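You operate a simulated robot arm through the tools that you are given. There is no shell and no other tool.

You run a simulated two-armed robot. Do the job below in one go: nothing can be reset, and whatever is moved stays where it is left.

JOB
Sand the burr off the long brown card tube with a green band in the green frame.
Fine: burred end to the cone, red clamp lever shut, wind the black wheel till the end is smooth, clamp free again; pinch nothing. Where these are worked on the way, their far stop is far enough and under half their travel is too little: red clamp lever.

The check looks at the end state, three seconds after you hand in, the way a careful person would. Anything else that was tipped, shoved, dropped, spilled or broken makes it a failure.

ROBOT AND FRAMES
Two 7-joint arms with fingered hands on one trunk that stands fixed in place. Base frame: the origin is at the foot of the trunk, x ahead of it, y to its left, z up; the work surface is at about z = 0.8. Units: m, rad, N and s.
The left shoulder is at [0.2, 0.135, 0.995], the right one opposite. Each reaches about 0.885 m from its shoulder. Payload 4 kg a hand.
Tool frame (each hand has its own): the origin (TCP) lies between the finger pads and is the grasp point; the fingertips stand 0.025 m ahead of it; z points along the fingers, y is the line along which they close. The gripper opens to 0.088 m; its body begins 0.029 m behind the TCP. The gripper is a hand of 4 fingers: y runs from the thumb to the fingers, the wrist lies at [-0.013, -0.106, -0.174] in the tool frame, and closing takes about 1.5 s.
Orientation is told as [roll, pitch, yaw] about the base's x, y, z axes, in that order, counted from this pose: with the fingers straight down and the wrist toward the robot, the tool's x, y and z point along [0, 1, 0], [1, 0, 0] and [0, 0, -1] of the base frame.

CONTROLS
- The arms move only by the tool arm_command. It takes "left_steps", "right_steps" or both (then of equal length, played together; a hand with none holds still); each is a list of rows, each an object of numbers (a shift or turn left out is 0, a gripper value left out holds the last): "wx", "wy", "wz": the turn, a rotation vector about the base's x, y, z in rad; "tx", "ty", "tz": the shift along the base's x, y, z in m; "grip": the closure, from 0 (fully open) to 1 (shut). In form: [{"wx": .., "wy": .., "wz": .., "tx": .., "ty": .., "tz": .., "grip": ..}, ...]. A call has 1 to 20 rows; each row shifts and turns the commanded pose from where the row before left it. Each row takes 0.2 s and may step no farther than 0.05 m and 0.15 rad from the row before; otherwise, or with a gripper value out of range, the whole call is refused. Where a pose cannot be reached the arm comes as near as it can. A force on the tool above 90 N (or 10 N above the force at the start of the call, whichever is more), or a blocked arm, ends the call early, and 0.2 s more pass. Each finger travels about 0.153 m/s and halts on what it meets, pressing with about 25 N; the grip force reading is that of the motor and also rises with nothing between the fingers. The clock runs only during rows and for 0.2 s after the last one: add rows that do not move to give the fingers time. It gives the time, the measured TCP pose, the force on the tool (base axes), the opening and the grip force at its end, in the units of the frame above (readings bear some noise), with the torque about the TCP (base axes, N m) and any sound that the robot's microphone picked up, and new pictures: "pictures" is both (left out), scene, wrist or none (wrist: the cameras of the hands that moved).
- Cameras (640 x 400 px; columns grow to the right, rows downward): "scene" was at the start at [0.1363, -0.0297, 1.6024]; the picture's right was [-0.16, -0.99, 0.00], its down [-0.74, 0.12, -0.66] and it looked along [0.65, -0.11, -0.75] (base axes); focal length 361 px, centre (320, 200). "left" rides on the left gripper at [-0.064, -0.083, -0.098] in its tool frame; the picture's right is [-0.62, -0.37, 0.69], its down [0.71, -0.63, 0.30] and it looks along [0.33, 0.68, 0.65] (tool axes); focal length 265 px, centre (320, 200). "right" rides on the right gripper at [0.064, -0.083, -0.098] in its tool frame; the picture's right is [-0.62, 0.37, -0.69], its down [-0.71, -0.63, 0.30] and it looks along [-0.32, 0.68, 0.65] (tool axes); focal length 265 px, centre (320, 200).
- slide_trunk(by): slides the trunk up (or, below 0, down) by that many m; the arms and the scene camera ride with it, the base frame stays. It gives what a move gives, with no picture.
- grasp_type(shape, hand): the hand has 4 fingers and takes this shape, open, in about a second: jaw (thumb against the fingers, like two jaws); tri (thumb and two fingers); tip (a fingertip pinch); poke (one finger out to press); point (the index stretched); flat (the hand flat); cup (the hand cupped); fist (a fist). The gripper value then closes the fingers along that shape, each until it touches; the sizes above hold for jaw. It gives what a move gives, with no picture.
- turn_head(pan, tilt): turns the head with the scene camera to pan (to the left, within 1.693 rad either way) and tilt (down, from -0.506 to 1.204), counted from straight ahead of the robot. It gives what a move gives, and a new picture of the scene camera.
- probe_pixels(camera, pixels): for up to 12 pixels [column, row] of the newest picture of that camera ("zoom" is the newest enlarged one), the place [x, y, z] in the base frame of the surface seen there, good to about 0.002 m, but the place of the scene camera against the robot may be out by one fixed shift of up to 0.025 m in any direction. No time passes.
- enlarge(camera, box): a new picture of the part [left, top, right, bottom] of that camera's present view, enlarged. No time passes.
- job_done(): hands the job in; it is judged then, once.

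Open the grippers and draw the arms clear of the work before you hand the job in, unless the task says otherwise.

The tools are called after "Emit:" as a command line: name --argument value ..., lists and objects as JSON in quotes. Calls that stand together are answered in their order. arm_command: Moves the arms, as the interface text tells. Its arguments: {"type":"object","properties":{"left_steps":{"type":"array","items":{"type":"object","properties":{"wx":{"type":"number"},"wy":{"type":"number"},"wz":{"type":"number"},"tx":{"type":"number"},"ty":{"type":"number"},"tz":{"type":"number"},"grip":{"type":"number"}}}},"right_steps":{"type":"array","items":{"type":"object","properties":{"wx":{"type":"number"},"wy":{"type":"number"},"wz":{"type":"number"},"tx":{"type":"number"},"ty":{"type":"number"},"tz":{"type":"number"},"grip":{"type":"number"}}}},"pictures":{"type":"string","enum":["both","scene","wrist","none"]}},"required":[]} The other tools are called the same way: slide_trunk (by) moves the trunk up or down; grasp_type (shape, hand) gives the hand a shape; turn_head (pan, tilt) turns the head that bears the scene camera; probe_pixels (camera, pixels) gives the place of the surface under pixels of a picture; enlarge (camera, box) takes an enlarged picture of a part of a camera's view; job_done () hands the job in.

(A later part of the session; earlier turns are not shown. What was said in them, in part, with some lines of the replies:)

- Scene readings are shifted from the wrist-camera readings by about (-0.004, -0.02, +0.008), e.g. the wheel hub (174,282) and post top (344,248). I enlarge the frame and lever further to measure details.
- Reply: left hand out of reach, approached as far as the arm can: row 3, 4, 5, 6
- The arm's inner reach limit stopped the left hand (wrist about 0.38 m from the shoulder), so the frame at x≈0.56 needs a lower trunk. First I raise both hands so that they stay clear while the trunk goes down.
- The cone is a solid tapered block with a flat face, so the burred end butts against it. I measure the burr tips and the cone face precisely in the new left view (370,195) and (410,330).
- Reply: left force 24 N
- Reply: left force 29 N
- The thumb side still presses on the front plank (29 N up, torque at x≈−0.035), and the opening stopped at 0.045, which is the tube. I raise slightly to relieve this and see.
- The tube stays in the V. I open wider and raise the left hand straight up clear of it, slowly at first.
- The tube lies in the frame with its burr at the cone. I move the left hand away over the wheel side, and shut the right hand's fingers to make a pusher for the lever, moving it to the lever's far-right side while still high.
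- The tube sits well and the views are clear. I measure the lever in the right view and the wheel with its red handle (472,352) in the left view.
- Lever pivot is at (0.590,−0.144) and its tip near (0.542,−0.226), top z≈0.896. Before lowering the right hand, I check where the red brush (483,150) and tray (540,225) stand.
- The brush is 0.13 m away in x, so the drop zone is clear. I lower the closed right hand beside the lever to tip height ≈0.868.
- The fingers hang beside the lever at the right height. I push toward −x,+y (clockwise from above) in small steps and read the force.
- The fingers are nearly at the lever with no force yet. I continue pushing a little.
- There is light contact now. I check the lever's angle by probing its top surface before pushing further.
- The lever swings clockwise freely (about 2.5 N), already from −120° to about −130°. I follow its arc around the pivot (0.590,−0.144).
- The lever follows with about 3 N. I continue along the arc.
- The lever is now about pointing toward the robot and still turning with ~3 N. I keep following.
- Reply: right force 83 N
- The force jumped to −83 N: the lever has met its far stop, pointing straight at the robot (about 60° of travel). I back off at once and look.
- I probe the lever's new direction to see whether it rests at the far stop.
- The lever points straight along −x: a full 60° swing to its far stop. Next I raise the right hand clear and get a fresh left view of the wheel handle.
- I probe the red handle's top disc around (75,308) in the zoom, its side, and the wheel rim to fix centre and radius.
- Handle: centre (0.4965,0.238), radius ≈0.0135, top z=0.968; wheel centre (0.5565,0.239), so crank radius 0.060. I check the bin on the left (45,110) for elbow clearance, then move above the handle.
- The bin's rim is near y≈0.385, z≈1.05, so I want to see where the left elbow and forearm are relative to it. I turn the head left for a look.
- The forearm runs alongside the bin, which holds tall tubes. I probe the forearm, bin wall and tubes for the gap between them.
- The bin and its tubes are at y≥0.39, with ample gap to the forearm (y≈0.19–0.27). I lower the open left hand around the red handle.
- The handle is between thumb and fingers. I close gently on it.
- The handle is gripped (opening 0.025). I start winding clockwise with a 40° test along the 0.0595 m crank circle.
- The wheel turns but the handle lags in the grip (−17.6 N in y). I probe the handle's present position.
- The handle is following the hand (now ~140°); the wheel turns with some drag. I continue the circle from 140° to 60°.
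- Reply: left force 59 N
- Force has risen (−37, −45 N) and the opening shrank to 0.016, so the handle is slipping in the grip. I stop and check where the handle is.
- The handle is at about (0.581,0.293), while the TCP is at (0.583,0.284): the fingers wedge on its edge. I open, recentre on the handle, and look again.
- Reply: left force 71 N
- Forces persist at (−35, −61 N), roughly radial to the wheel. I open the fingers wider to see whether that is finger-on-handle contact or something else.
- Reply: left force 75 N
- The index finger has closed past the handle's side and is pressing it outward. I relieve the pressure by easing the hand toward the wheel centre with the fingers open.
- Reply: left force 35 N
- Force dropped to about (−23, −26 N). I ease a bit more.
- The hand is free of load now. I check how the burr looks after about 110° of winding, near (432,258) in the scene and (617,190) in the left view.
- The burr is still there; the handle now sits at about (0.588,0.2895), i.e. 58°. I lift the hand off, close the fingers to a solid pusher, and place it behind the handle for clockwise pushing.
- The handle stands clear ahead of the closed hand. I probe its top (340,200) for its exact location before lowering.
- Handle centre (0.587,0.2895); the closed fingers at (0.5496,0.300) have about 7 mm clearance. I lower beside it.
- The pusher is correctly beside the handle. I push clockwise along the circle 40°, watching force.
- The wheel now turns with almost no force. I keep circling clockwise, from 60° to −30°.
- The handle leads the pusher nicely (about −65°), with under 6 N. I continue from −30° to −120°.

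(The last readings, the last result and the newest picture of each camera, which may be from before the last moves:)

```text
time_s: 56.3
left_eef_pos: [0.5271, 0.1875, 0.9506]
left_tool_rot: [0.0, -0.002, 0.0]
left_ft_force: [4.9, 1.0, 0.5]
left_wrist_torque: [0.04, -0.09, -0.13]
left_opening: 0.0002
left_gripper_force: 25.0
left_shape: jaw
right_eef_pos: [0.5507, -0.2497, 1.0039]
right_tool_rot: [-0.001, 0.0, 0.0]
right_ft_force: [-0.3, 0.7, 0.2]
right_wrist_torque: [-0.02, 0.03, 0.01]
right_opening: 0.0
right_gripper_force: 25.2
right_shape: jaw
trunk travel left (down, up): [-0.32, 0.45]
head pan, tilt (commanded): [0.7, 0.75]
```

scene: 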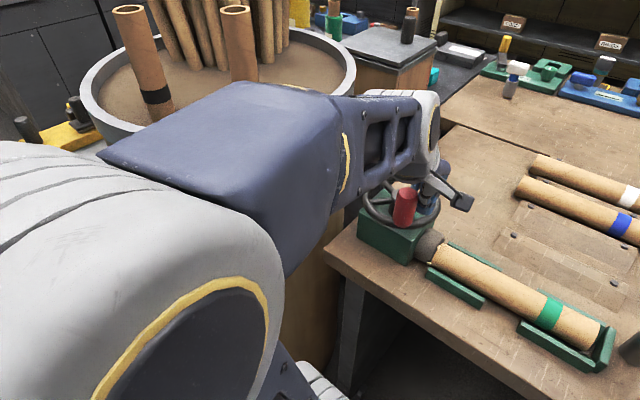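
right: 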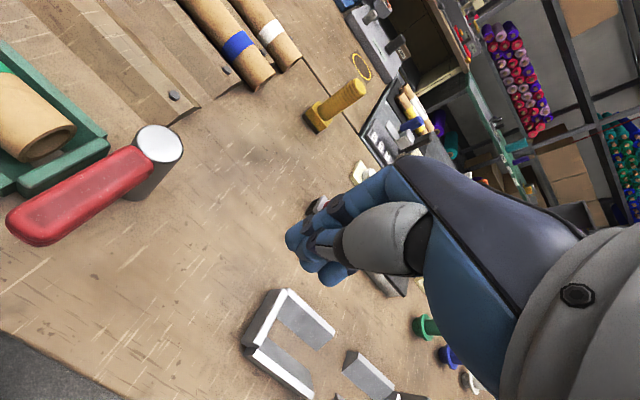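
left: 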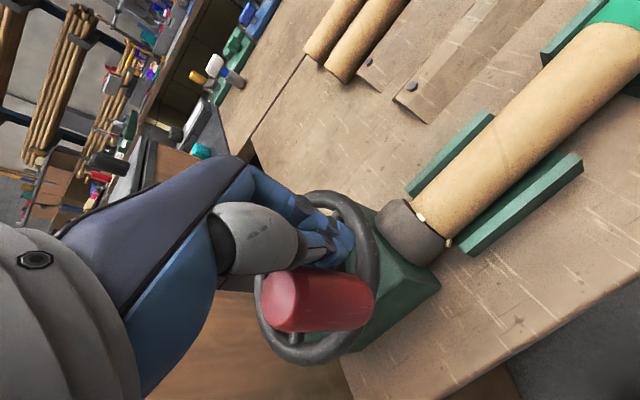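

Winding goes smoothly (5 N). I check the burr now at (418,216)/(450,240) in the left view.

Emit:
enlarge --camera "left" --box '[370, 170, 490, 270]'

Emit:
enlarge --camera "scene" --box '[390, 220, 500, 300]'

```text
4.00 times, centred on (430, 220) of left
```

zoom: 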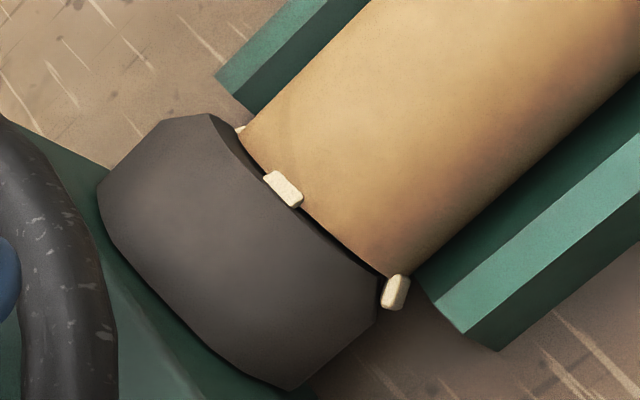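

```text
5.00 times, centred on (445, 260) of scene
```

zoom: 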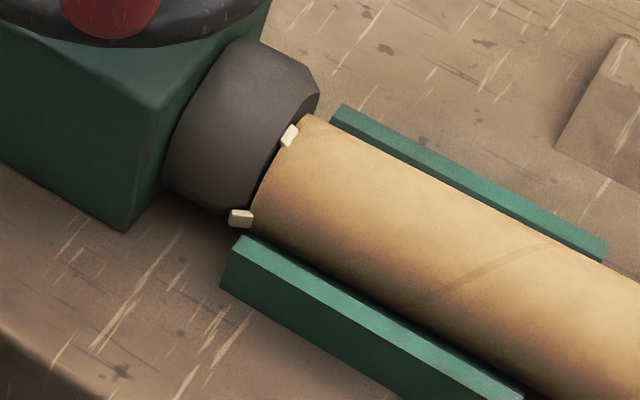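

The burr is being sanded away piece by piece (two of the four visible lumps are gone). I carry on around, −120° to 160°.

Emit:
arm_command --left_steps '[{"tx": -0.0085, "ty": 0.00595}, {"tx": -0.00733, "ty": 0.00733}, {"tx": -0.00595, "ty": 0.0085}, {"tx": -0.00438, "ty": 0.0094}, {"tx": -0.00268, "ty": 0.01002}, {"tx": -0.0009, "ty": 0.01033}, {"tx": 0.0009, "ty": 0.01033}, {"tx": 0.00268, "ty": 0.01002}]' --pictures "both"

```text
time_s: 58.1
left_eef_pos: [0.5014, 0.2589, 0.9489]
left_tool_rot: [0.0, 0.002, -0.004]
left_ft_force: [7.6, -18.4, 2.0]
left_wrist_torque: [0.0, -0.01, -0.84]
left_opening: 0.0
left_gripper_force: 24.9
left_shape: jaw
right_eef_pos: [0.5515, -0.251, 1.0013]
right_tool_rot: [0.001, 0.0, 0.0]
right_ft_force: [0.5, 0.3, -0.6]
right_wrist_torque: [0.0, 0.0, 0.01]
right_opening: 0.0
right_gripper_force: 24.8
right_shape: jaw
trunk travel left (down, up): [-0.32, 0.45]
head pan, tilt (commanded): [0.7, 0.75]
```

scene: 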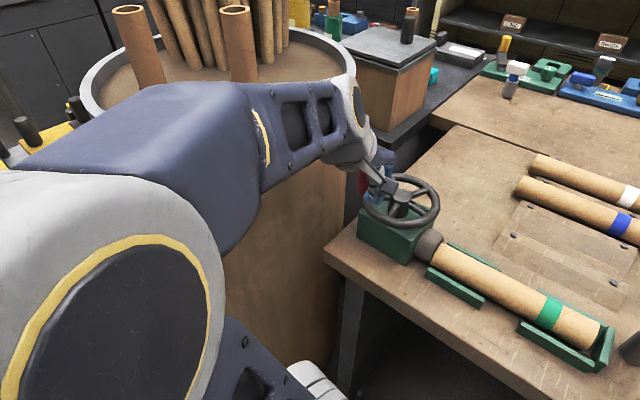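
left: 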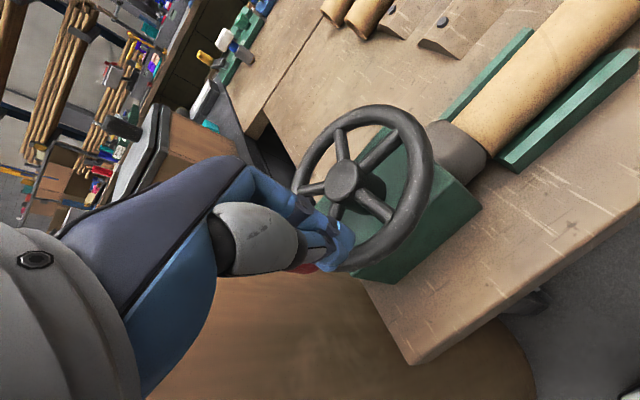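

I zoom on the tube end again to see the remaining burr.

Emit:
enlarge --camera "left" --box '[420, 90, 540, 190]'

Emit:
enlarge --camera "scene" --box '[390, 220, 500, 300]'

```text
4.00 times, centred on (480, 140) of left
```

zoom: 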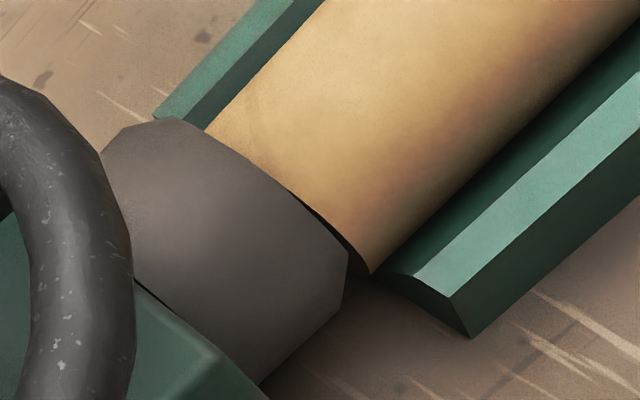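

```text
5.00 times, centred on (445, 260) of scene
```

zoom: 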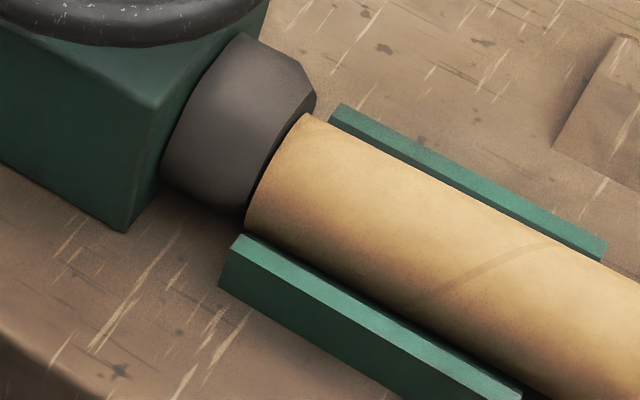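

All visible burr lumps are gone. To be sure of the hidden underside too, I wind on for most of another turn, first from 160° to 80°.

Emit:
arm_command --left_steps '[{"tx": 0.00438, "ty": 0.0094}, {"tx": 0.00595, "ty": 0.0085}, {"tx": 0.00733, "ty": 0.00733}, {"tx": 0.0085, "ty": 0.00595}, {"tx": 0.0094, "ty": 0.00438}, {"tx": 0.01002, "ty": 0.00268}, {"tx": 0.01033, "ty": 0.0009}, {"tx": 0.01033, "ty": -0.0009}]' --pictures "both"

```text
time_s: 58.9
left_eef_pos: [0.5164, 0.2663, 0.9492]
left_tool_rot: [-0.01, 0.01, -0.043]
left_ft_force: [3.1, -32.9, 11.4]
left_wrist_torque: [0.59, -0.43, -1.51]
left_opening: 0.0
left_gripper_force: 25.0
left_shape: jaw
right_eef_pos: [0.5506, -0.25, 1.0021]
right_tool_rot: [0.001, 0.0, 0.0]
right_ft_force: [0.5, -0.6, 0.0]
right_wrist_torque: [0.01, -0.01, 0.04]
right_opening: 0.0002
right_gripper_force: 24.8
right_shape: jaw
trunk travel left (down, up): [-0.32, 0.45]
head pan, tilt (commanded): [0.7, 0.75]
stopped in row 3 (left hand): the force on the tool passed its limit at 94 N (the readings are from after the stop); the commanded pose is now the measured one
```

scene: 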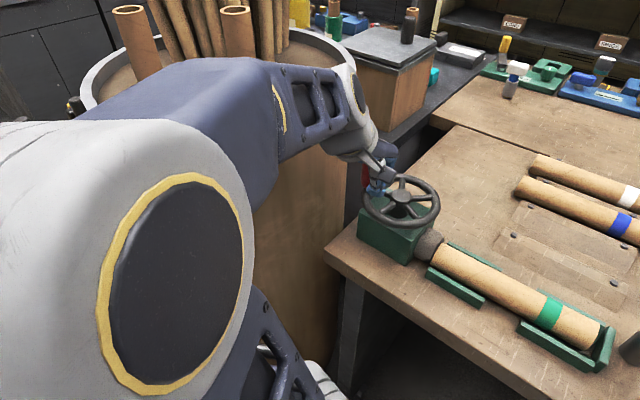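
left: 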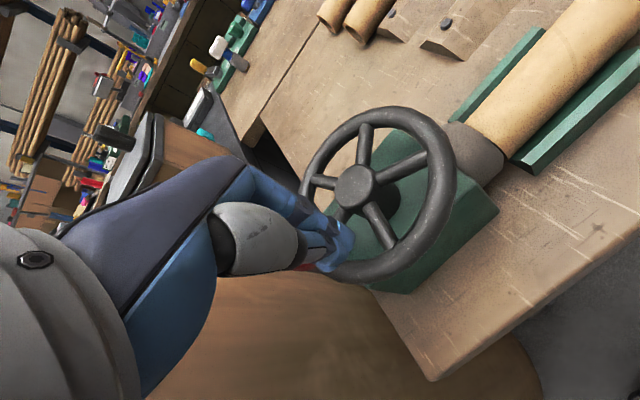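

The flat side of the fingers jammed the handle radially (force limit) at this corner of the circle. I relieve in −y and push mainly in +x, inside the circle, where the handle can move.

Emit:
arm_command --left_steps '[{"tx": 0.0, "ty": -0.004}, {"tx": 0.004, "ty": -0.001}, {"tx": 0.005}, {"tx": 0.005}, {}]' --pictures "both"

```text
time_s: 60.0
left_eef_pos: [0.5296, 0.2658, 0.9486]
left_tool_rot: [-0.008, 0.011, -0.033]
left_ft_force: [-0.1, -21.6, 8.3]
left_wrist_torque: [-0.06, -0.29, -0.61]
left_opening: 0.0001
left_gripper_force: 25.3
left_shape: jaw
right_eef_pos: [0.5506, -0.2492, 1.002]
right_tool_rot: [0.0, 0.001, -0.001]
right_ft_force: [0.4, 0.6, 0.1]
right_wrist_torque: [-0.03, 0.0, 0.03]
right_opening: 0.0001
right_gripper_force: 25.1
right_shape: jaw
trunk travel left (down, up): [-0.32, 0.45]
head pan, tilt (commanded): [0.7, 0.75]
```

scene: 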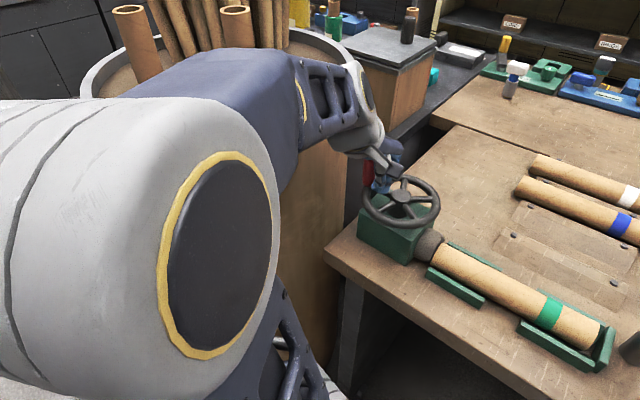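
left: 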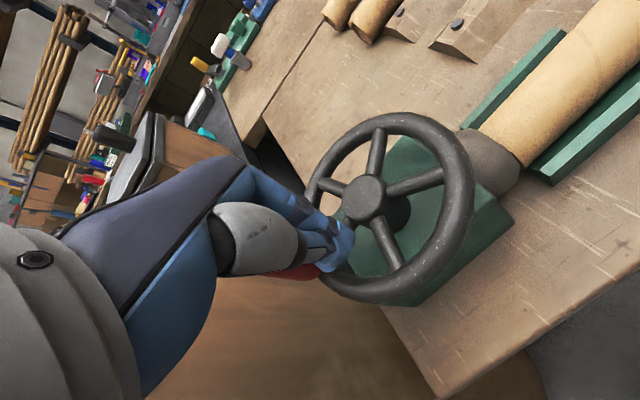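

The hand slid along the handle's inner side without turning it (handle still near 110°). I back off and go round to the handle's −x side so the push is tangential.

Emit:
arm_command --left_steps '[{"ty": -0.008}, {"tx": -0.01, "ty": -0.006}, {"tx": -0.012}, {"tx": -0.012, "ty": 0.006}, {"ty": 0.01}, {"ty": 0.008}, {}]' --pictures "both"

Emit:
enlarge --camera "left" --box '[200, 100, 500, 320]'

```text
time_s: 61.6
left_eef_pos: [0.4955, 0.2752, 0.9486]
left_tool_rot: [-0.008, 0.01, -0.034]
left_ft_force: [-0.5, 0.1, 0.2]
left_wrist_torque: [-0.02, 0.03, -0.03]
left_opening: 0.0001
left_gripper_force: 25.2
left_shape: jaw
right_eef_pos: [0.5507, -0.2505, 1.0024]
right_tool_rot: [-0.001, 0.0, 0.001]
right_ft_force: [0.4, 0.8, -0.3]
right_wrist_torque: [0.01, 0.0, -0.03]
right_opening: 0.0001
right_gripper_force: 25.3
right_shape: jaw
trunk travel left (down, up): [-0.32, 0.45]
head pan, tilt (commanded): [0.7, 0.75]
```

scene: 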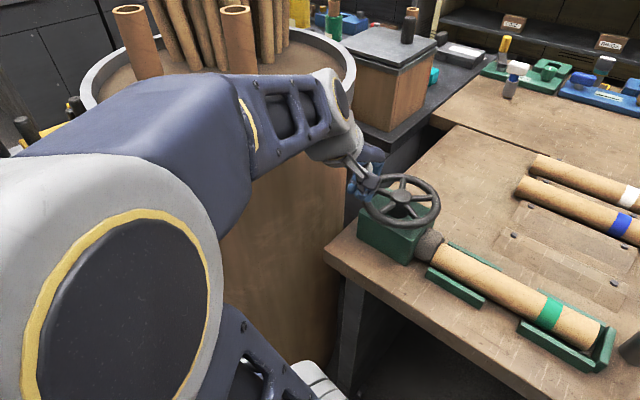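
left: 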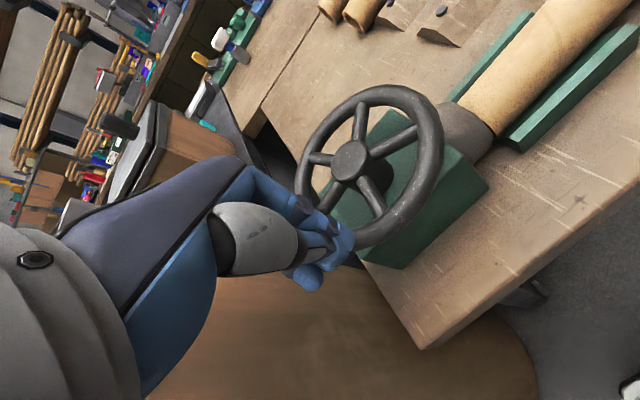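

```text
1.82 times, centred on (350, 210) of left
```

zoom: 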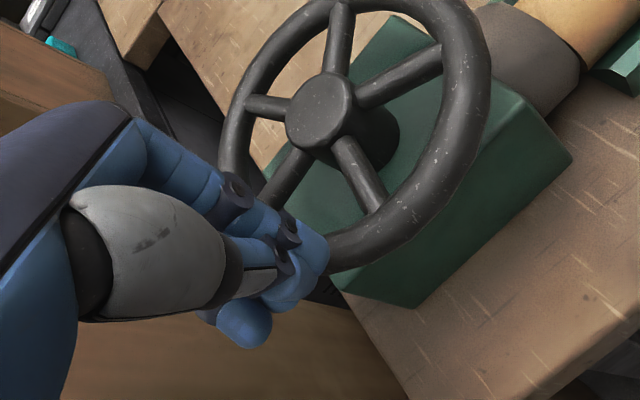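

The handle is hidden behind the hand, so I probe the spokes to work out the wheel's angle.

Emit:
probe_pixels --camera "left" --pixels '[[350, 160], [333, 193], [328, 202], [320, 158], [312, 157], [360, 115], [361, 105], [395, 143], [410, 132], [372, 195], [380, 210], [325, 207]]'

```text
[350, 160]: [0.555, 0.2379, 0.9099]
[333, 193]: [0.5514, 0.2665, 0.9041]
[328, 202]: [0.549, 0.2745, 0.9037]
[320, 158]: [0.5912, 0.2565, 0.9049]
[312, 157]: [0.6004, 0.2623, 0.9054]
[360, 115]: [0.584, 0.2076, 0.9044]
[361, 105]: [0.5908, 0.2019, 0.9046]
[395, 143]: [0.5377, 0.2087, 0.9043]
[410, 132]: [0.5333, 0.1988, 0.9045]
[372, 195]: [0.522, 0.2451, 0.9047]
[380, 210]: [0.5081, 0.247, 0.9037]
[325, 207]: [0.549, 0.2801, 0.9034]
```

The handle's spoke points at ~101°, so the handle is near (0.545,0.297), ahead of the pusher in +x. I straighten the hand, align in y, and push +x.

Emit:
arm_command --left_steps '[{"ty": 0.012, "wx": 0.008, "wy": -0.01, "wz": 0.034}, {"tx": 0.01, "ty": 0.001}, {"tx": 0.01, "ty": 0.001}, {"tx": 0.01, "ty": 0.002}, {"tx": 0.0105, "ty": 0.003}, {"tx": 0.0105, "ty": 0.0035}]' --pictures "both"

```text
time_s: 63.0
left_eef_pos: [0.5464, 0.2988, 0.9492]
left_tool_rot: [0.003, 0.0, 0.002]
left_ft_force: [-1.4, 0.1, 0.1]
left_wrist_torque: [-0.02, -0.03, 0.03]
left_opening: 0.0
left_gripper_force: 25.2
left_shape: jaw
right_eef_pos: [0.551, -0.2489, 1.0023]
right_tool_rot: [-0.001, 0.0, 0.0]
right_ft_force: [0.0, 0.5, 0.1]
right_wrist_torque: [0.0, 0.02, 0.02]
right_opening: 0.0
right_gripper_force: 24.5
right_shape: jaw
trunk travel left (down, up): [-0.32, 0.45]
head pan, tilt (commanded): [0.7, 0.75]
```

scene: 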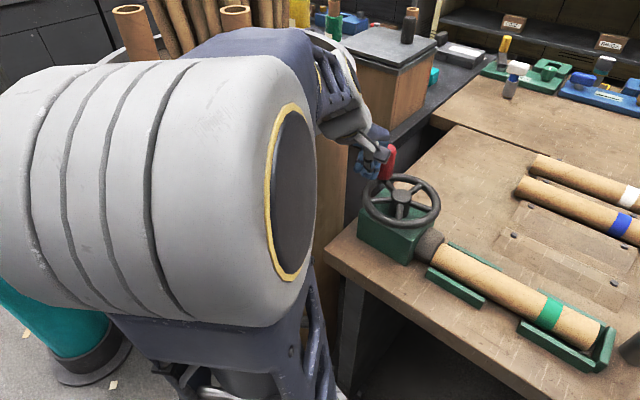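
left: 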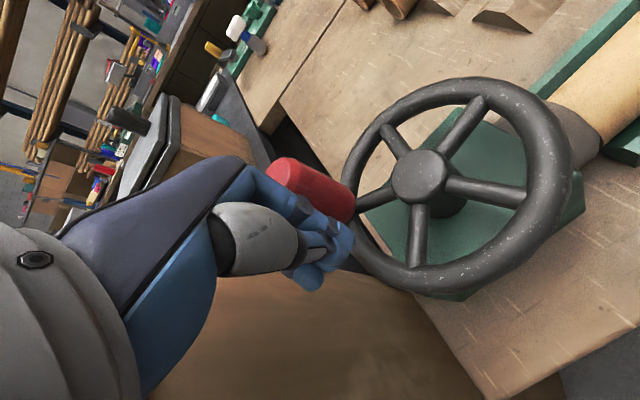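

Pushing is easy again (1.4 N). I continue clockwise from 100° to −20°.

Emit:
arm_command --left_steps '[{"tx": 0.01033, "ty": 0.0009}, {"tx": 0.01033, "ty": -0.0009}, {"tx": 0.01002, "ty": -0.00268}, {"tx": 0.0094, "ty": -0.00438}, {"tx": 0.0085, "ty": -0.00595}, {"tx": 0.00733, "ty": -0.00733}, {"tx": 0.00595, "ty": -0.0085}, {"tx": 0.00438, "ty": -0.0094}, {"tx": 0.00268, "ty": -0.01002}, {"tx": 0.0009, "ty": -0.01033}, {"tx": -0.0009, "ty": -0.01033}, {"tx": -0.00268, "ty": -0.01002}]' --pictures "both"

```text
time_s: 65.7
left_eef_pos: [0.6133, 0.2201, 0.9494]
left_tool_rot: [-0.001, 0.0, 0.001]
left_ft_force: [-0.2, 2.7, 0.6]
left_wrist_torque: [-0.03, -0.01, -0.04]
left_opening: 0.0
left_gripper_force: 25.8
left_shape: jaw
right_eef_pos: [0.5514, -0.2485, 1.0017]
right_tool_rot: [0.001, 0.001, 0.0]
right_ft_force: [-0.3, 0.5, -0.7]
right_wrist_torque: [0.03, 0.02, 0.01]
right_opening: 0.0003
right_gripper_force: 24.3
right_shape: jaw
trunk travel left (down, up): [-0.32, 0.45]
head pan, tilt (commanded): [0.7, 0.75]
```

scene: 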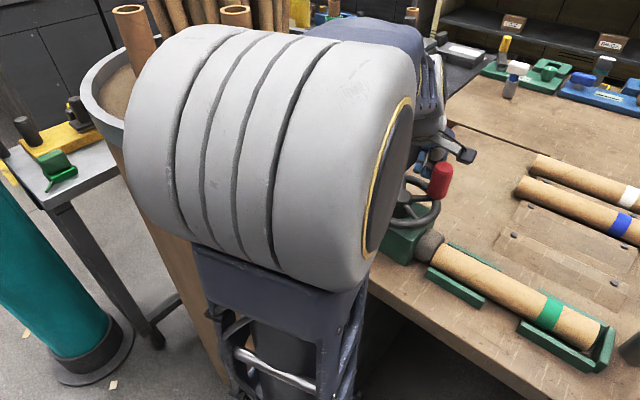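
left: 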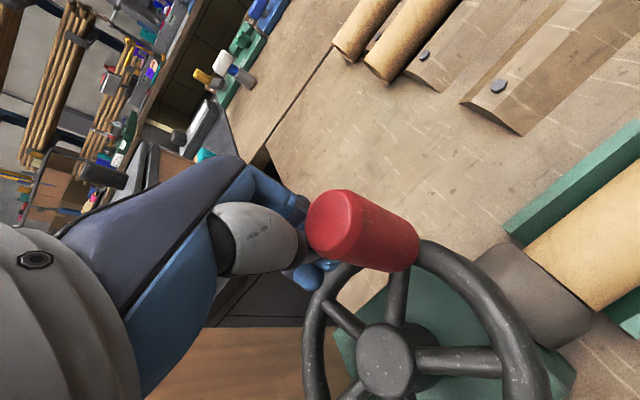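

Still smooth. I continue from −20° to −120°, then check the tube end again.

Emit:
arm_command --left_steps '[{"tx": -0.00438, "ty": -0.0094}, {"tx": -0.00595, "ty": -0.0085}, {"tx": -0.00733, "ty": -0.00733}, {"tx": -0.0085, "ty": -0.00595}, {"tx": -0.0094, "ty": -0.00438}, {"tx": -0.01002, "ty": -0.00268}, {"tx": -0.01033, "ty": -0.0009}, {"tx": -0.01033, "ty": 0.0009}, {"tx": -0.01002, "ty": 0.00268}, {"tx": -0.0094, "ty": 0.00438}]' --pictures "both"

Emit:
enlarge --camera "left" --box '[370, 170, 490, 270]'

Emit:
enlarge --camera "scene" --box '[390, 220, 500, 300]'

```text
time_s: 67.8
left_eef_pos: [0.5263, 0.1903, 0.9472]
left_tool_rot: [0.003, -0.003, 0.003]
left_ft_force: [5.0, 1.2, 2.5]
left_wrist_torque: [0.11, -0.07, -0.12]
left_opening: 0.0
left_gripper_force: 24.9
left_shape: jaw
right_eef_pos: [0.5514, -0.2487, 1.0019]
right_tool_rot: [-0.001, -0.001, 0.0]
right_ft_force: [-0.5, 0.9, 0.1]
right_wrist_torque: [0.01, -0.02, 0.01]
right_opening: 0.0
right_gripper_force: 25.3
right_shape: jaw
trunk travel left (down, up): [-0.32, 0.45]
head pan, tilt (commanded): [0.7, 0.75]
```

scene: 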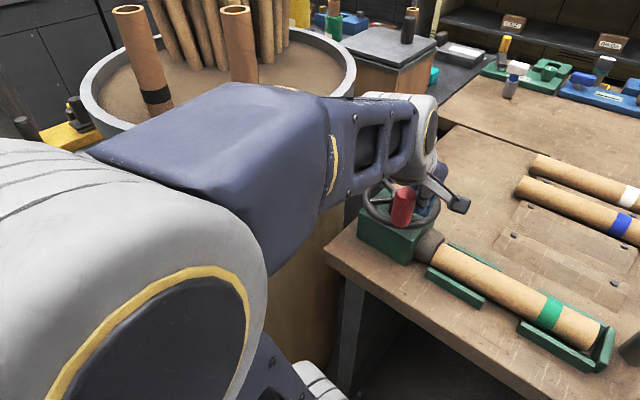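
left: 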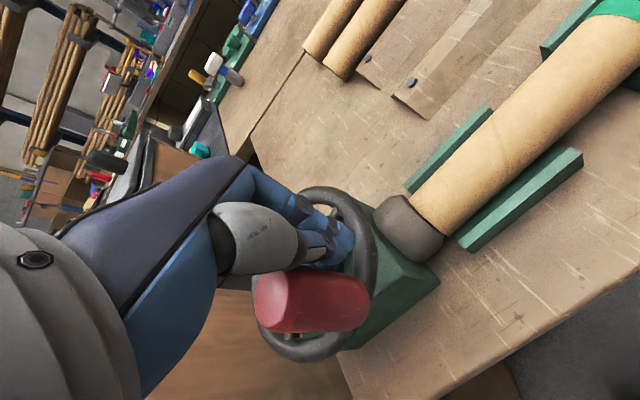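

```text
4.00 times, centred on (430, 220) of left
```

zoom: 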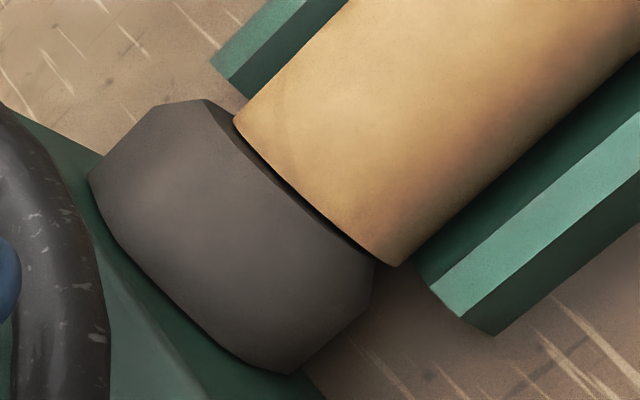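

```text
5.00 times, centred on (445, 260) of scene
```

zoom: 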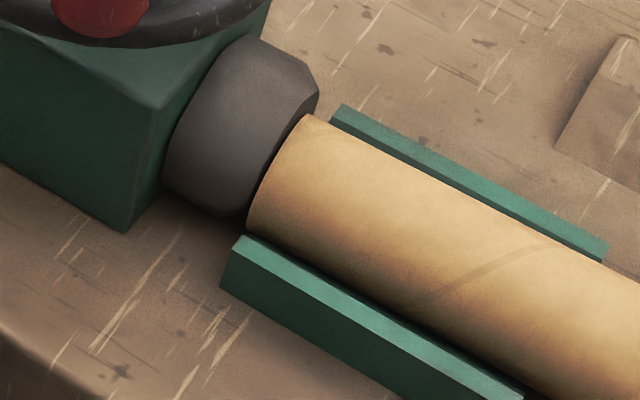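

The tube end is clean all round its visible rim with about 1.95 turns wound. I lift the left hand off the wheel and bring the right hand over to the lever's +y side, still high.

Emit:
arm_command --left_steps '[{"tz": 0.03}, {"tz": 0.04}, {"tz": 0.04}, {"tx": 0.02, "ty": 0.02}, {"tx": 0.02, "ty": 0.02}, {}]' --right_steps '[{"tx": -0.007, "ty": 0.03}, {"tx": -0.007, "ty": 0.03}, {"tx": -0.007, "ty": 0.03}, {"tx": -0.007, "ty": 0.03}, {"tx": -0.007, "ty": 0.033}, {}]' --pictures "both"

Emit:
turn_head --pan 0.0 --tilt 0.85

```text
time_s: 69.2
left_eef_pos: [0.5667, 0.2286, 1.0589]
left_tool_rot: [0.0, 0.001, 0.001]
left_ft_force: [0.2, 0.7, -0.3]
left_wrist_torque: [-0.03, -0.02, 0.0]
left_opening: 0.0
left_gripper_force: 24.7
left_shape: jaw
right_eef_pos: [0.5176, -0.0951, 1.0036]
right_tool_rot: [0.001, 0.0, 0.0]
right_ft_force: [0.8, 0.4, -0.7]
right_wrist_torque: [-0.03, -0.02, -0.01]
right_opening: 0.0001
right_gripper_force: 25.3
right_shape: jaw
trunk travel left (down, up): [-0.32, 0.45]
head pan, tilt (commanded): [0.7, 0.75]
```

scene: 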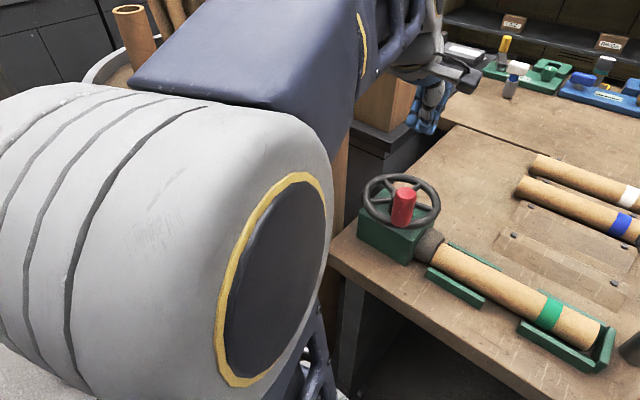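
right: 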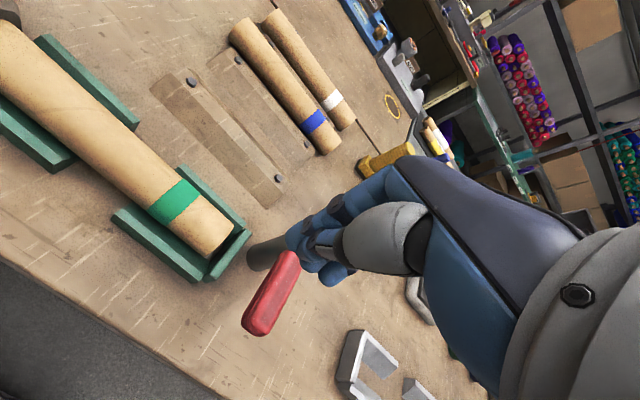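
left: 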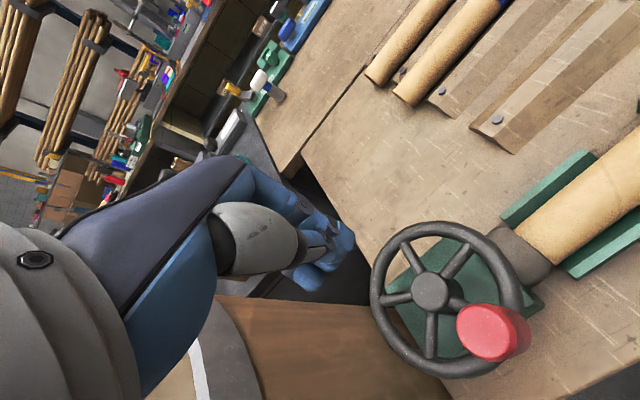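

```text
time_s: 70.3
left_eef_pos: [0.5672, 0.2287, 1.0572]
left_tool_rot: [0.005, 0.001, 0.002]
left_ft_force: [-0.3, 0.7, 0.4]
left_wrist_torque: [-0.01, 0.01, 0.02]
left_opening: 0.0
left_gripper_force: 25.1
left_shape: jaw
right_eef_pos: [0.5179, -0.0953, 1.0029]
right_tool_rot: [-0.001, -0.001, -0.001]
right_ft_force: [1.3, 0.6, -0.1]
right_wrist_torque: [0.02, -0.02, 0.02]
right_opening: 0.0
right_gripper_force: 25.7
right_shape: jaw
trunk travel left (down, up): [-0.32, 0.45]
head pan, tilt (commanded): [0.0, 0.85]
```

scene: 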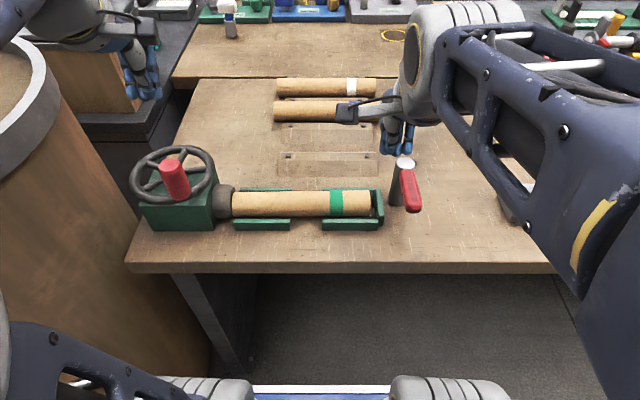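

The lever still points at the robot. I check its position in the right view and then lower beside it on the +y side.

Emit:
probe_pixels --camera "right" --pixels '[[285, 265], [270, 295], [255, 320], [265, 330], [245, 320], [295, 260], [330, 275], [305, 255]]'

Emit:
arm_command --right_steps '[{"tz": -0.04}, {"tz": -0.035}, {"tz": -0.02}, {}]' --pictures "both"

```text
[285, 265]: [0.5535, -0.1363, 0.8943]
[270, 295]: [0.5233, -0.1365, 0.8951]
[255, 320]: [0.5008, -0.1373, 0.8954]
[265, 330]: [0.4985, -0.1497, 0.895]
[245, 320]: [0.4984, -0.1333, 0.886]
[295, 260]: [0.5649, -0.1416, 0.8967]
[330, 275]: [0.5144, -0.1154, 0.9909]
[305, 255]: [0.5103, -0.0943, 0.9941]
```

```text
time_s: 71.3
left_eef_pos: [0.5677, 0.2286, 1.0581]
left_tool_rot: [0.003, 0.001, 0.002]
left_ft_force: [-0.4, 0.2, 0.7]
left_wrist_torque: [-0.02, 0.02, 0.02]
left_opening: 0.0
left_gripper_force: 25.2
left_shape: jaw
right_eef_pos: [0.5153, -0.095, 0.9085]
right_tool_rot: [0.0, 0.0, 0.0]
right_ft_force: [0.4, -0.3, 0.6]
right_wrist_torque: [-0.02, -0.02, -0.02]
right_opening: 0.0
right_gripper_force: 24.4
right_shape: jaw
trunk travel left (down, up): [-0.32, 0.45]
head pan, tilt (commanded): [0.0, 0.85]
```

scene: 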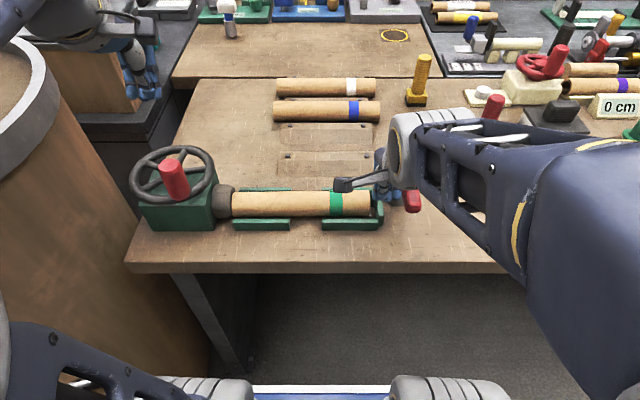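
right: 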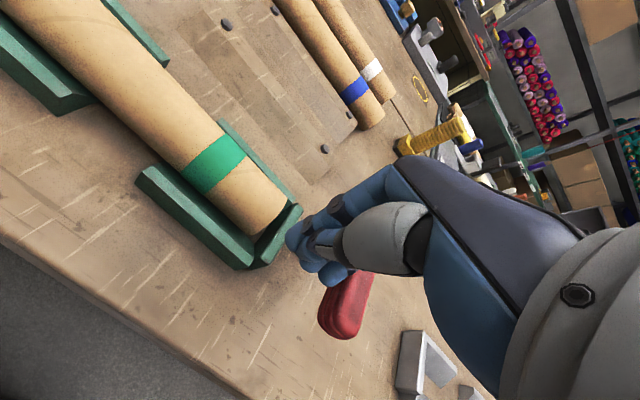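

No contact so far. I lower 1.5 cm more so the fingers overlap the lever's height, then begin easing toward −y.

Emit:
arm_command --right_steps '[{"tz": -0.008}, {"tz": -0.007}, {"ty": -0.006}, {"ty": -0.004}, {}]' --pictures "wrist"

```text
time_s: 72.5
left_eef_pos: [0.5674, 0.2289, 1.0588]
left_tool_rot: [0.002, 0.001, 0.002]
left_ft_force: [-0.9, 0.4, 0.7]
left_wrist_torque: [0.0, 0.0, 0.01]
left_opening: 0.0
left_gripper_force: 24.1
left_shape: jaw
right_eef_pos: [0.5166, -0.1055, 0.8921]
right_tool_rot: [-0.001, 0.0, -0.001]
right_ft_force: [1.2, 3.4, 1.5]
right_wrist_torque: [-0.03, -0.03, 0.08]
right_opening: 0.0
right_gripper_force: 24.9
right_shape: jaw
trunk travel left (down, up): [-0.32, 0.45]
head pan, tilt (commanded): [0.0, 0.85]
```

right: 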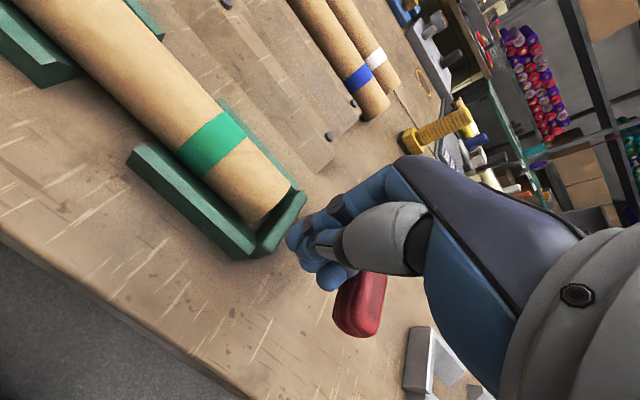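

Contact with 3.4 N. I sweep the pusher along the arc in the opening direction.

Emit:
arm_command --right_steps '[{"tx": -0.0048, "ty": -0.0106}, {"tx": -0.0032, "ty": -0.0112}, {"tx": -0.0016, "ty": -0.0116}, {}]' --pictures "both"

```text
time_s: 73.5
left_eef_pos: [0.568, 0.2289, 1.0576]
left_tool_rot: [0.002, 0.0, 0.003]
left_ft_force: [-0.4, -0.4, 1.2]
left_wrist_torque: [0.01, -0.01, 0.03]
left_opening: 0.0
left_gripper_force: 24.5
left_shape: jaw
right_eef_pos: [0.5048, -0.1401, 0.8924]
right_tool_rot: [0.0, -0.001, 0.0]
right_ft_force: [0.2, 2.3, -0.1]
right_wrist_torque: [-0.07, 0.02, 0.06]
right_opening: 0.0
right_gripper_force: 24.1
right_shape: jaw
trunk travel left (down, up): [-0.32, 0.45]
head pan, tilt (commanded): [0.0, 0.85]
```

scene: 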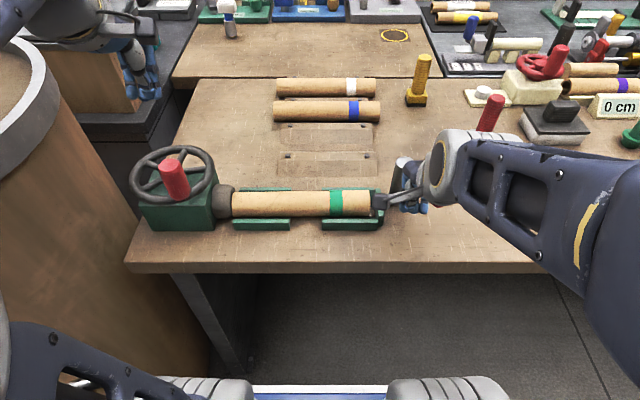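
right: 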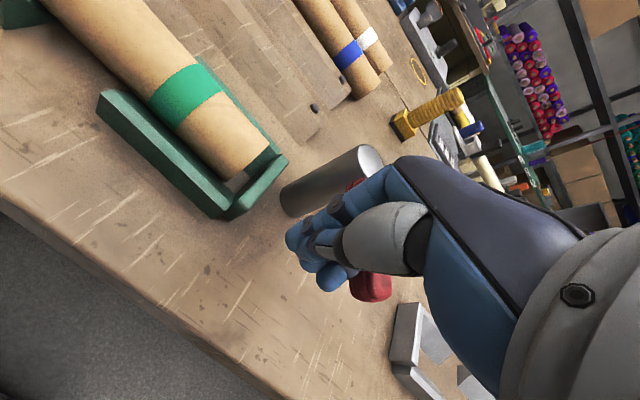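

The lever moves with ~2 N. I continue the arc.

Emit:
arm_command --right_steps '[{"ty": -0.0116}, {"tx": 0.0016, "ty": -0.0116}, {"tx": 0.002, "ty": -0.007}, {}]' --pictures "wrist"

Emit:
probe_pixels --camera "right" --pixels '[[375, 165], [385, 190], [380, 285], [365, 280], [370, 200], [390, 290]]'

```text
time_s: 74.5
left_eef_pos: [0.5682, 0.2292, 1.0588]
left_tool_rot: [0.003, 0.0, 0.001]
left_ft_force: [0.0, 0.1, 1.2]
left_wrist_torque: [0.02, -0.04, -0.01]
left_opening: 0.0
left_gripper_force: 25.2
left_shape: jaw
right_eef_pos: [0.5097, -0.1701, 0.8925]
right_tool_rot: [0.001, 0.0, -0.001]
right_ft_force: [-0.6, 1.5, 0.4]
right_wrist_torque: [0.0, -0.04, 0.05]
right_opening: 0.0
right_gripper_force: 24.9
right_shape: jaw
trunk travel left (down, up): [-0.32, 0.45]
head pan, tilt (commanded): [0.0, 0.85]
```

right: 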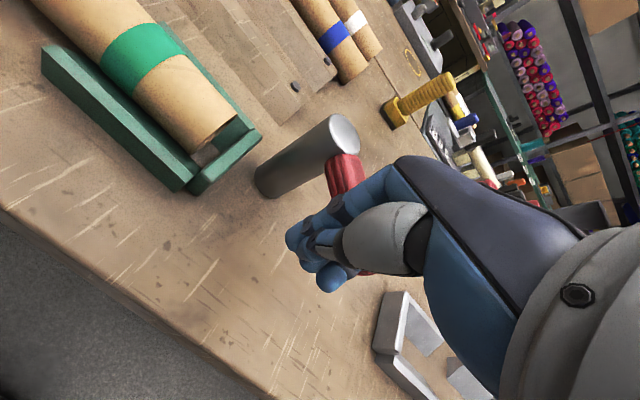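

```text
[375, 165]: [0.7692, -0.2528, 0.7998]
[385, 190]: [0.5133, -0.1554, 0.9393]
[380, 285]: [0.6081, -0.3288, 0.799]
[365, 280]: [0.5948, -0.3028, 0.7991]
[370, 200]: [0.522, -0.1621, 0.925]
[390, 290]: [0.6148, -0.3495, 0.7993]
```

The lever is about three-quarters back. I continue in smaller steps toward its open stop, watching the force.

Emit:
arm_command --right_steps '[{"tx": 0.002, "ty": -0.006}, {"tx": 0.002, "ty": -0.005}, {}]' --pictures "wrist"

Emit:
probe_pixels --camera "right" --pixels '[[340, 130], [345, 160], [350, 175], [340, 180], [355, 185], [365, 280]]'

```text
time_s: 75.3
left_eef_pos: [0.5675, 0.2292, 1.057]
left_tool_rot: [0.003, 0.0, 0.003]
left_ft_force: [0.7, -0.5, -0.3]
left_wrist_torque: [-0.03, 0.0, 0.01]
left_opening: 0.0001
left_gripper_force: 25.5
left_shape: jaw
right_eef_pos: [0.5132, -0.1803, 0.892]
right_tool_rot: [0.0, -0.002, 0.001]
right_ft_force: [-0.6, 2.0, 1.8]
right_wrist_torque: [-0.06, -0.05, 0.03]
right_opening: 0.0
right_gripper_force: 24.5
right_shape: jaw
trunk travel left (down, up): [-0.32, 0.45]
head pan, tilt (commanded): [0.0, 0.85]
```

right: 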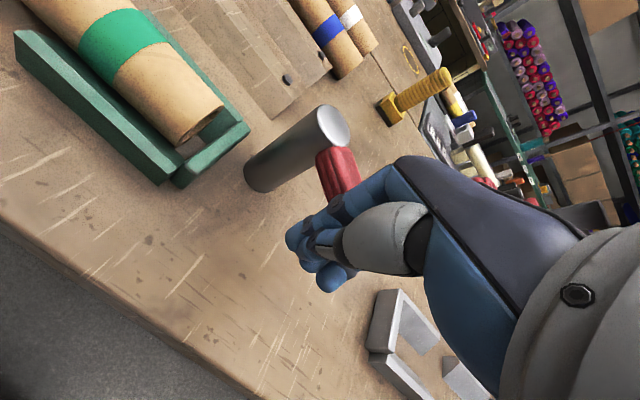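

```text
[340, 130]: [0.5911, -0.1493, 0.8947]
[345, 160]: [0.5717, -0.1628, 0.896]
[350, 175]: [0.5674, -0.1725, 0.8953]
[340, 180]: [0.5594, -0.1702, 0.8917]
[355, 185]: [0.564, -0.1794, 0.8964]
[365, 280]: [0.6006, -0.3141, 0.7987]
```

The lever is at about 232° (open stop at 240°). I nudge a little further until the force shows the stop.

Emit:
arm_command --right_steps '[{"tx": 0.002, "ty": -0.004}, {"tx": 0.002, "ty": -0.004}, {}]' --pictures "wrist"

Emit:
probe_pixels --camera "right" --pixels '[[335, 125], [340, 160], [345, 175], [335, 180], [350, 180], [350, 165]]'

```text
time_s: 76.1
left_eef_pos: [0.5677, 0.2304, 1.0589]
left_tool_rot: [0.0, 0.001, 0.001]
left_ft_force: [-0.7, 0.7, -0.9]
left_wrist_torque: [0.04, 0.03, -0.04]
left_opening: 0.0001
left_gripper_force: 24.4
left_shape: jaw
right_eef_pos: [0.5177, -0.1881, 0.8925]
right_tool_rot: [0.0, 0.0, 0.001]
right_ft_force: [-8.0, 16.5, 10.2]
right_wrist_torque: [-0.2, -0.31, 0.25]
right_opening: 0.0001
right_gripper_force: 24.8
right_shape: jaw
trunk travel left (down, up): [-0.32, 0.45]
head pan, tilt (commanded): [0.0, 0.85]
```

right: 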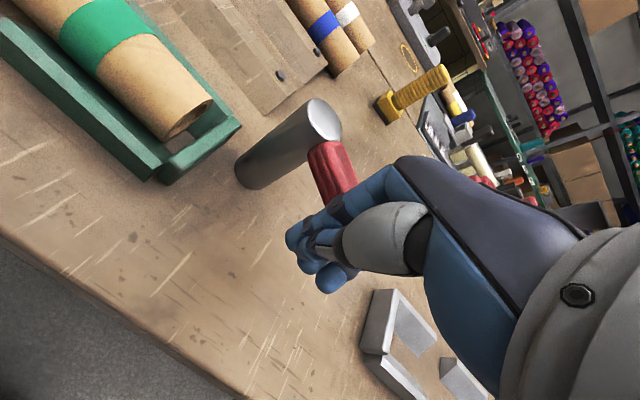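

```text
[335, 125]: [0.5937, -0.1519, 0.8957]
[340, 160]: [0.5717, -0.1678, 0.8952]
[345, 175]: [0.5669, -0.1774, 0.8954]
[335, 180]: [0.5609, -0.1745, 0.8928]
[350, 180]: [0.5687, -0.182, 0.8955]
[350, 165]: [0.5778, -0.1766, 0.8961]
```

Force rose to ~20 N: the lever is back at its open stop. I back off and raise the right hand clear.

Emit:
arm_command --right_steps '[{"tx": -0.004, "ty": 0.008}, {"tx": -0.002, "ty": 0.008}, {"tz": 0.03}, {"tz": 0.04}, {"tz": 0.04}, {"ty": -0.03}, {"ty": -0.03, "tx": 0.02}, {"ty": -0.03, "tx": 0.02}, {}]' --pictures "both"

```text
time_s: 78.1
left_eef_pos: [0.5668, 0.2287, 1.0574]
left_tool_rot: [0.002, -0.001, 0.002]
left_ft_force: [-0.2, -0.5, 0.4]
left_wrist_torque: [-0.02, -0.01, -0.01]
left_opening: 0.0
left_gripper_force: 25.0
left_shape: jaw
right_eef_pos: [0.5519, -0.2629, 1.0019]
right_tool_rot: [-0.001, 0.0, 0.002]
right_ft_force: [0.0, 0.2, 0.4]
right_wrist_torque: [0.0, -0.01, -0.01]
right_opening: 0.0001
right_gripper_force: 25.4
right_shape: jaw
trunk travel left (down, up): [-0.32, 0.45]
head pan, tilt (commanded): [0.0, 0.85]
```

scene: 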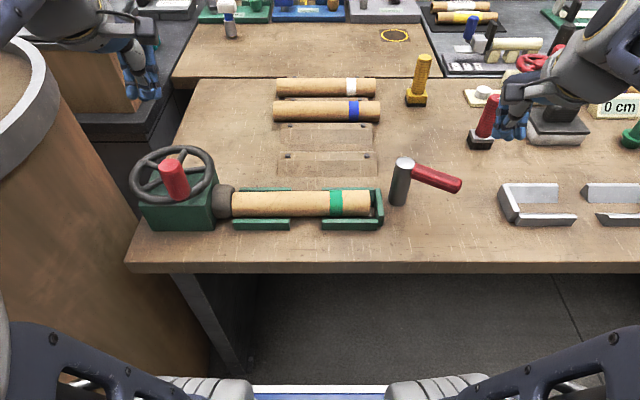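
right: 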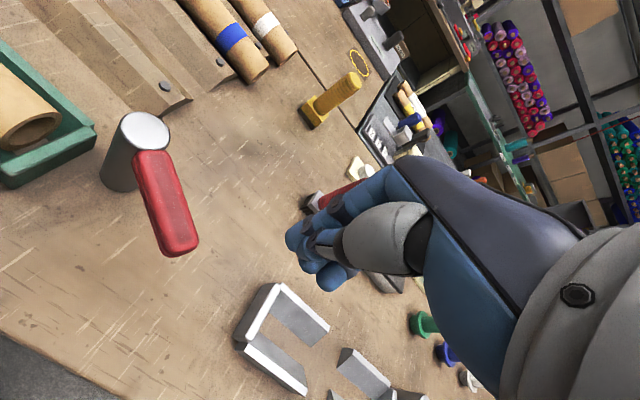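

The lever points as it did at the start. I verify its angle, and zoom once more on the tube end and the whole frame.

Emit:
probe_pixels --camera "right" --pixels '[[145, 130], [155, 175], [170, 215], [180, 240], [192, 235], [168, 245]]'

Emit:
enlarge --camera "scene" --box '[190, 160, 290, 240]'

Emit:
enlarge --camera "scene" --box '[120, 60, 520, 280]'

```text
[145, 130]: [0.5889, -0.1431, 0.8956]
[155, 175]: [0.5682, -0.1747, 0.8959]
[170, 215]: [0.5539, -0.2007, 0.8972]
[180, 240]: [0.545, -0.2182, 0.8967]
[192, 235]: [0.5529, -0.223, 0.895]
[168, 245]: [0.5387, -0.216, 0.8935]
```

```text
5.00 times, centred on (240, 200) of scene
```

zoom: 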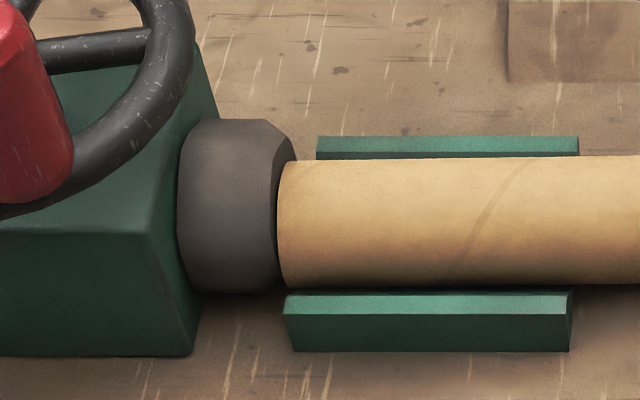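

```text
1.60 times, centred on (320, 170) of scene
```

zoom: 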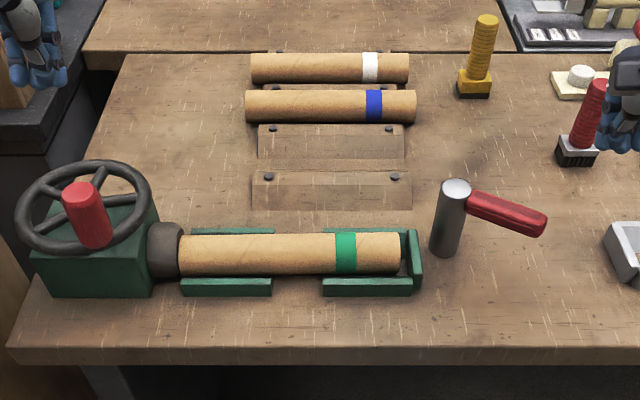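

The lever is back at ~239°, the tube's end is smooth and everything else is in place. I open both hands and raise the trunk to draw the arms clear.

Emit:
arm_command --left_steps '[{"tz": 0.03}, {"tz": 0.03, "grip": 0.0}, {"tz": 0.02}, {}, {}]' --right_steps '[{"tz": 0.03}, {"tz": 0.03, "grip": 0.0}, {"tz": 0.02}, {}, {}]' --pictures "none"

Emit:
slide_trunk --by 0.15

Emit:
turn_head --pan 0.0 --tilt 0.95

```text
time_s: 79.3
left_eef_pos: [0.5668, 0.2265, 1.1383]
left_tool_rot: [0.001, 0.0, 0.001]
left_ft_force: [0.2, 0.4, 0.7]
left_wrist_torque: [0.0, 0.01, 0.02]
left_opening: 0.0874
left_gripper_force: 0.1
left_shape: jaw
right_eef_pos: [0.5518, -0.2627, 1.0826]
right_tool_rot: [0.001, 0.0, 0.001]
right_ft_force: [0.2, -0.2, 0.0]
right_wrist_torque: [0.04, -0.03, -0.02]
right_opening: 0.0879
right_gripper_force: 0.1
right_shape: jaw
trunk travel left (down, up): [-0.32, 0.45]
head pan, tilt (commanded): [0.0, 0.85]
```

```text
time_s: 81.1
left_eef_pos: [0.5676, 0.2279, 1.2872]
left_tool_rot: [0.002, 0.0, 0.002]
left_ft_force: [0.9, -0.8, 1.5]
left_wrist_torque: [-0.02, 0.01, 0.02]
left_opening: 0.088
left_gripper_force: 0.0
left_shape: jaw
right_eef_pos: [0.5513, -0.2612, 1.2321]
right_tool_rot: [0.0, 0.0, 0.0]
right_ft_force: [-0.6, -0.5, -0.1]
right_wrist_torque: [0.0, 0.01, -0.02]
right_opening: 0.0877
right_gripper_force: 0.1
right_shape: jaw
trunk travel left (down, up): [-0.47, 0.3]
head pan, tilt (commanded): [0.0, 0.85]
```

```text
time_s: 81.7
left_eef_pos: [0.5667, 0.2281, 1.2885]
left_tool_rot: [0.002, 0.0, 0.002]
left_ft_force: [-0.5, 0.0, 0.0]
left_wrist_torque: [0.03, 0.02, 0.02]
left_opening: 0.0875
left_gripper_force: 0.1
left_shape: jaw
right_eef_pos: [0.5521, -0.2619, 1.232]
right_tool_rot: [0.001, 0.0, 0.001]
right_ft_force: [-0.6, 0.3, -0.6]
right_wrist_torque: [0.02, 0.02, 0.02]
right_opening: 0.0878
right_gripper_force: 0.1
right_shape: jaw
trunk travel left (down, up): [-0.47, 0.3]
head pan, tilt (commanded): [0.0, 0.949]
```

scene: 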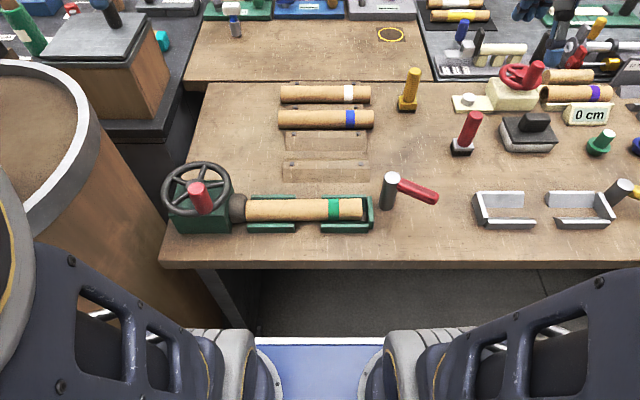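

The bench is tidy: tube seated in the frame, lever open, nothing else moved. One last zoom on the sanded end before I hand in.

Emit:
enlarge --camera "scene" --box '[200, 170, 400, 260]'

Emit:
enlarge --camera "scene" --box '[215, 180, 285, 235]'

```text
3.20 times, centred on (300, 215) of scene
```

zoom: 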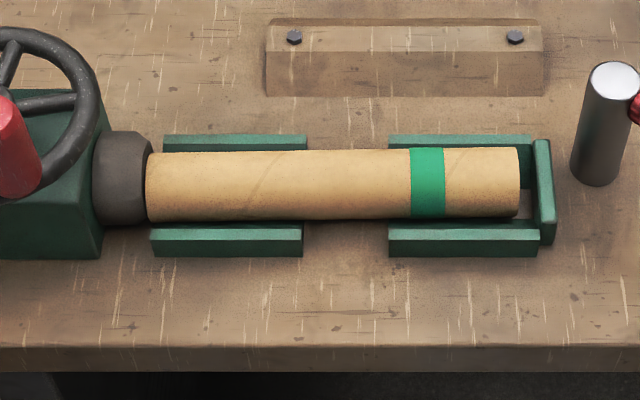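

```text
7.27 times, centred on (250, 208) of scene
```

zoom: 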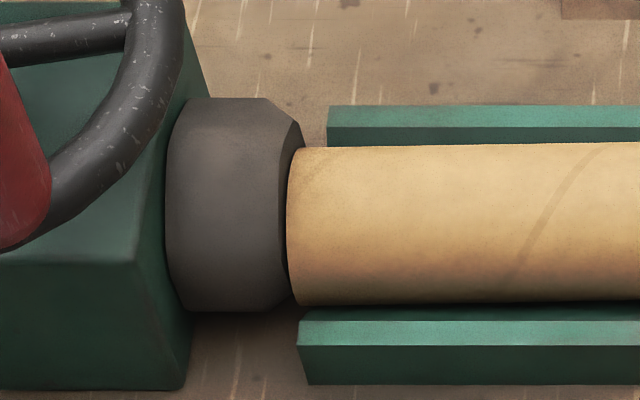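

The tube end at the cone is smooth, the clamp lever is back open, and both hands are open and clear. I hand the job in.

Emit:
job_done

```text
The job is handed in.
```

The burr is gone from every part of the green-banded tube's end that I could see, and I handed the job in. The underside of the end was hidden from all the cameras. I wound the wheel about two-thirds of a turn past the point where the last visible lump disappeared, so the underside should be smooth too.

- **Tube:** it lies in the green frame with the sanded end at the cone; I left it there.
- **Clamp lever:** I swung it fully shut for the sanding, then back to its open stop at the end.
- **Wheel:** I wound it clockwise about two turns. The hand jammed against the handle twice, once tripping the force limit. Each time I backed off, and nothing seemed to shift.
- **Rest of the bench:** nothing else appears to have moved, and both hands are open and clear.
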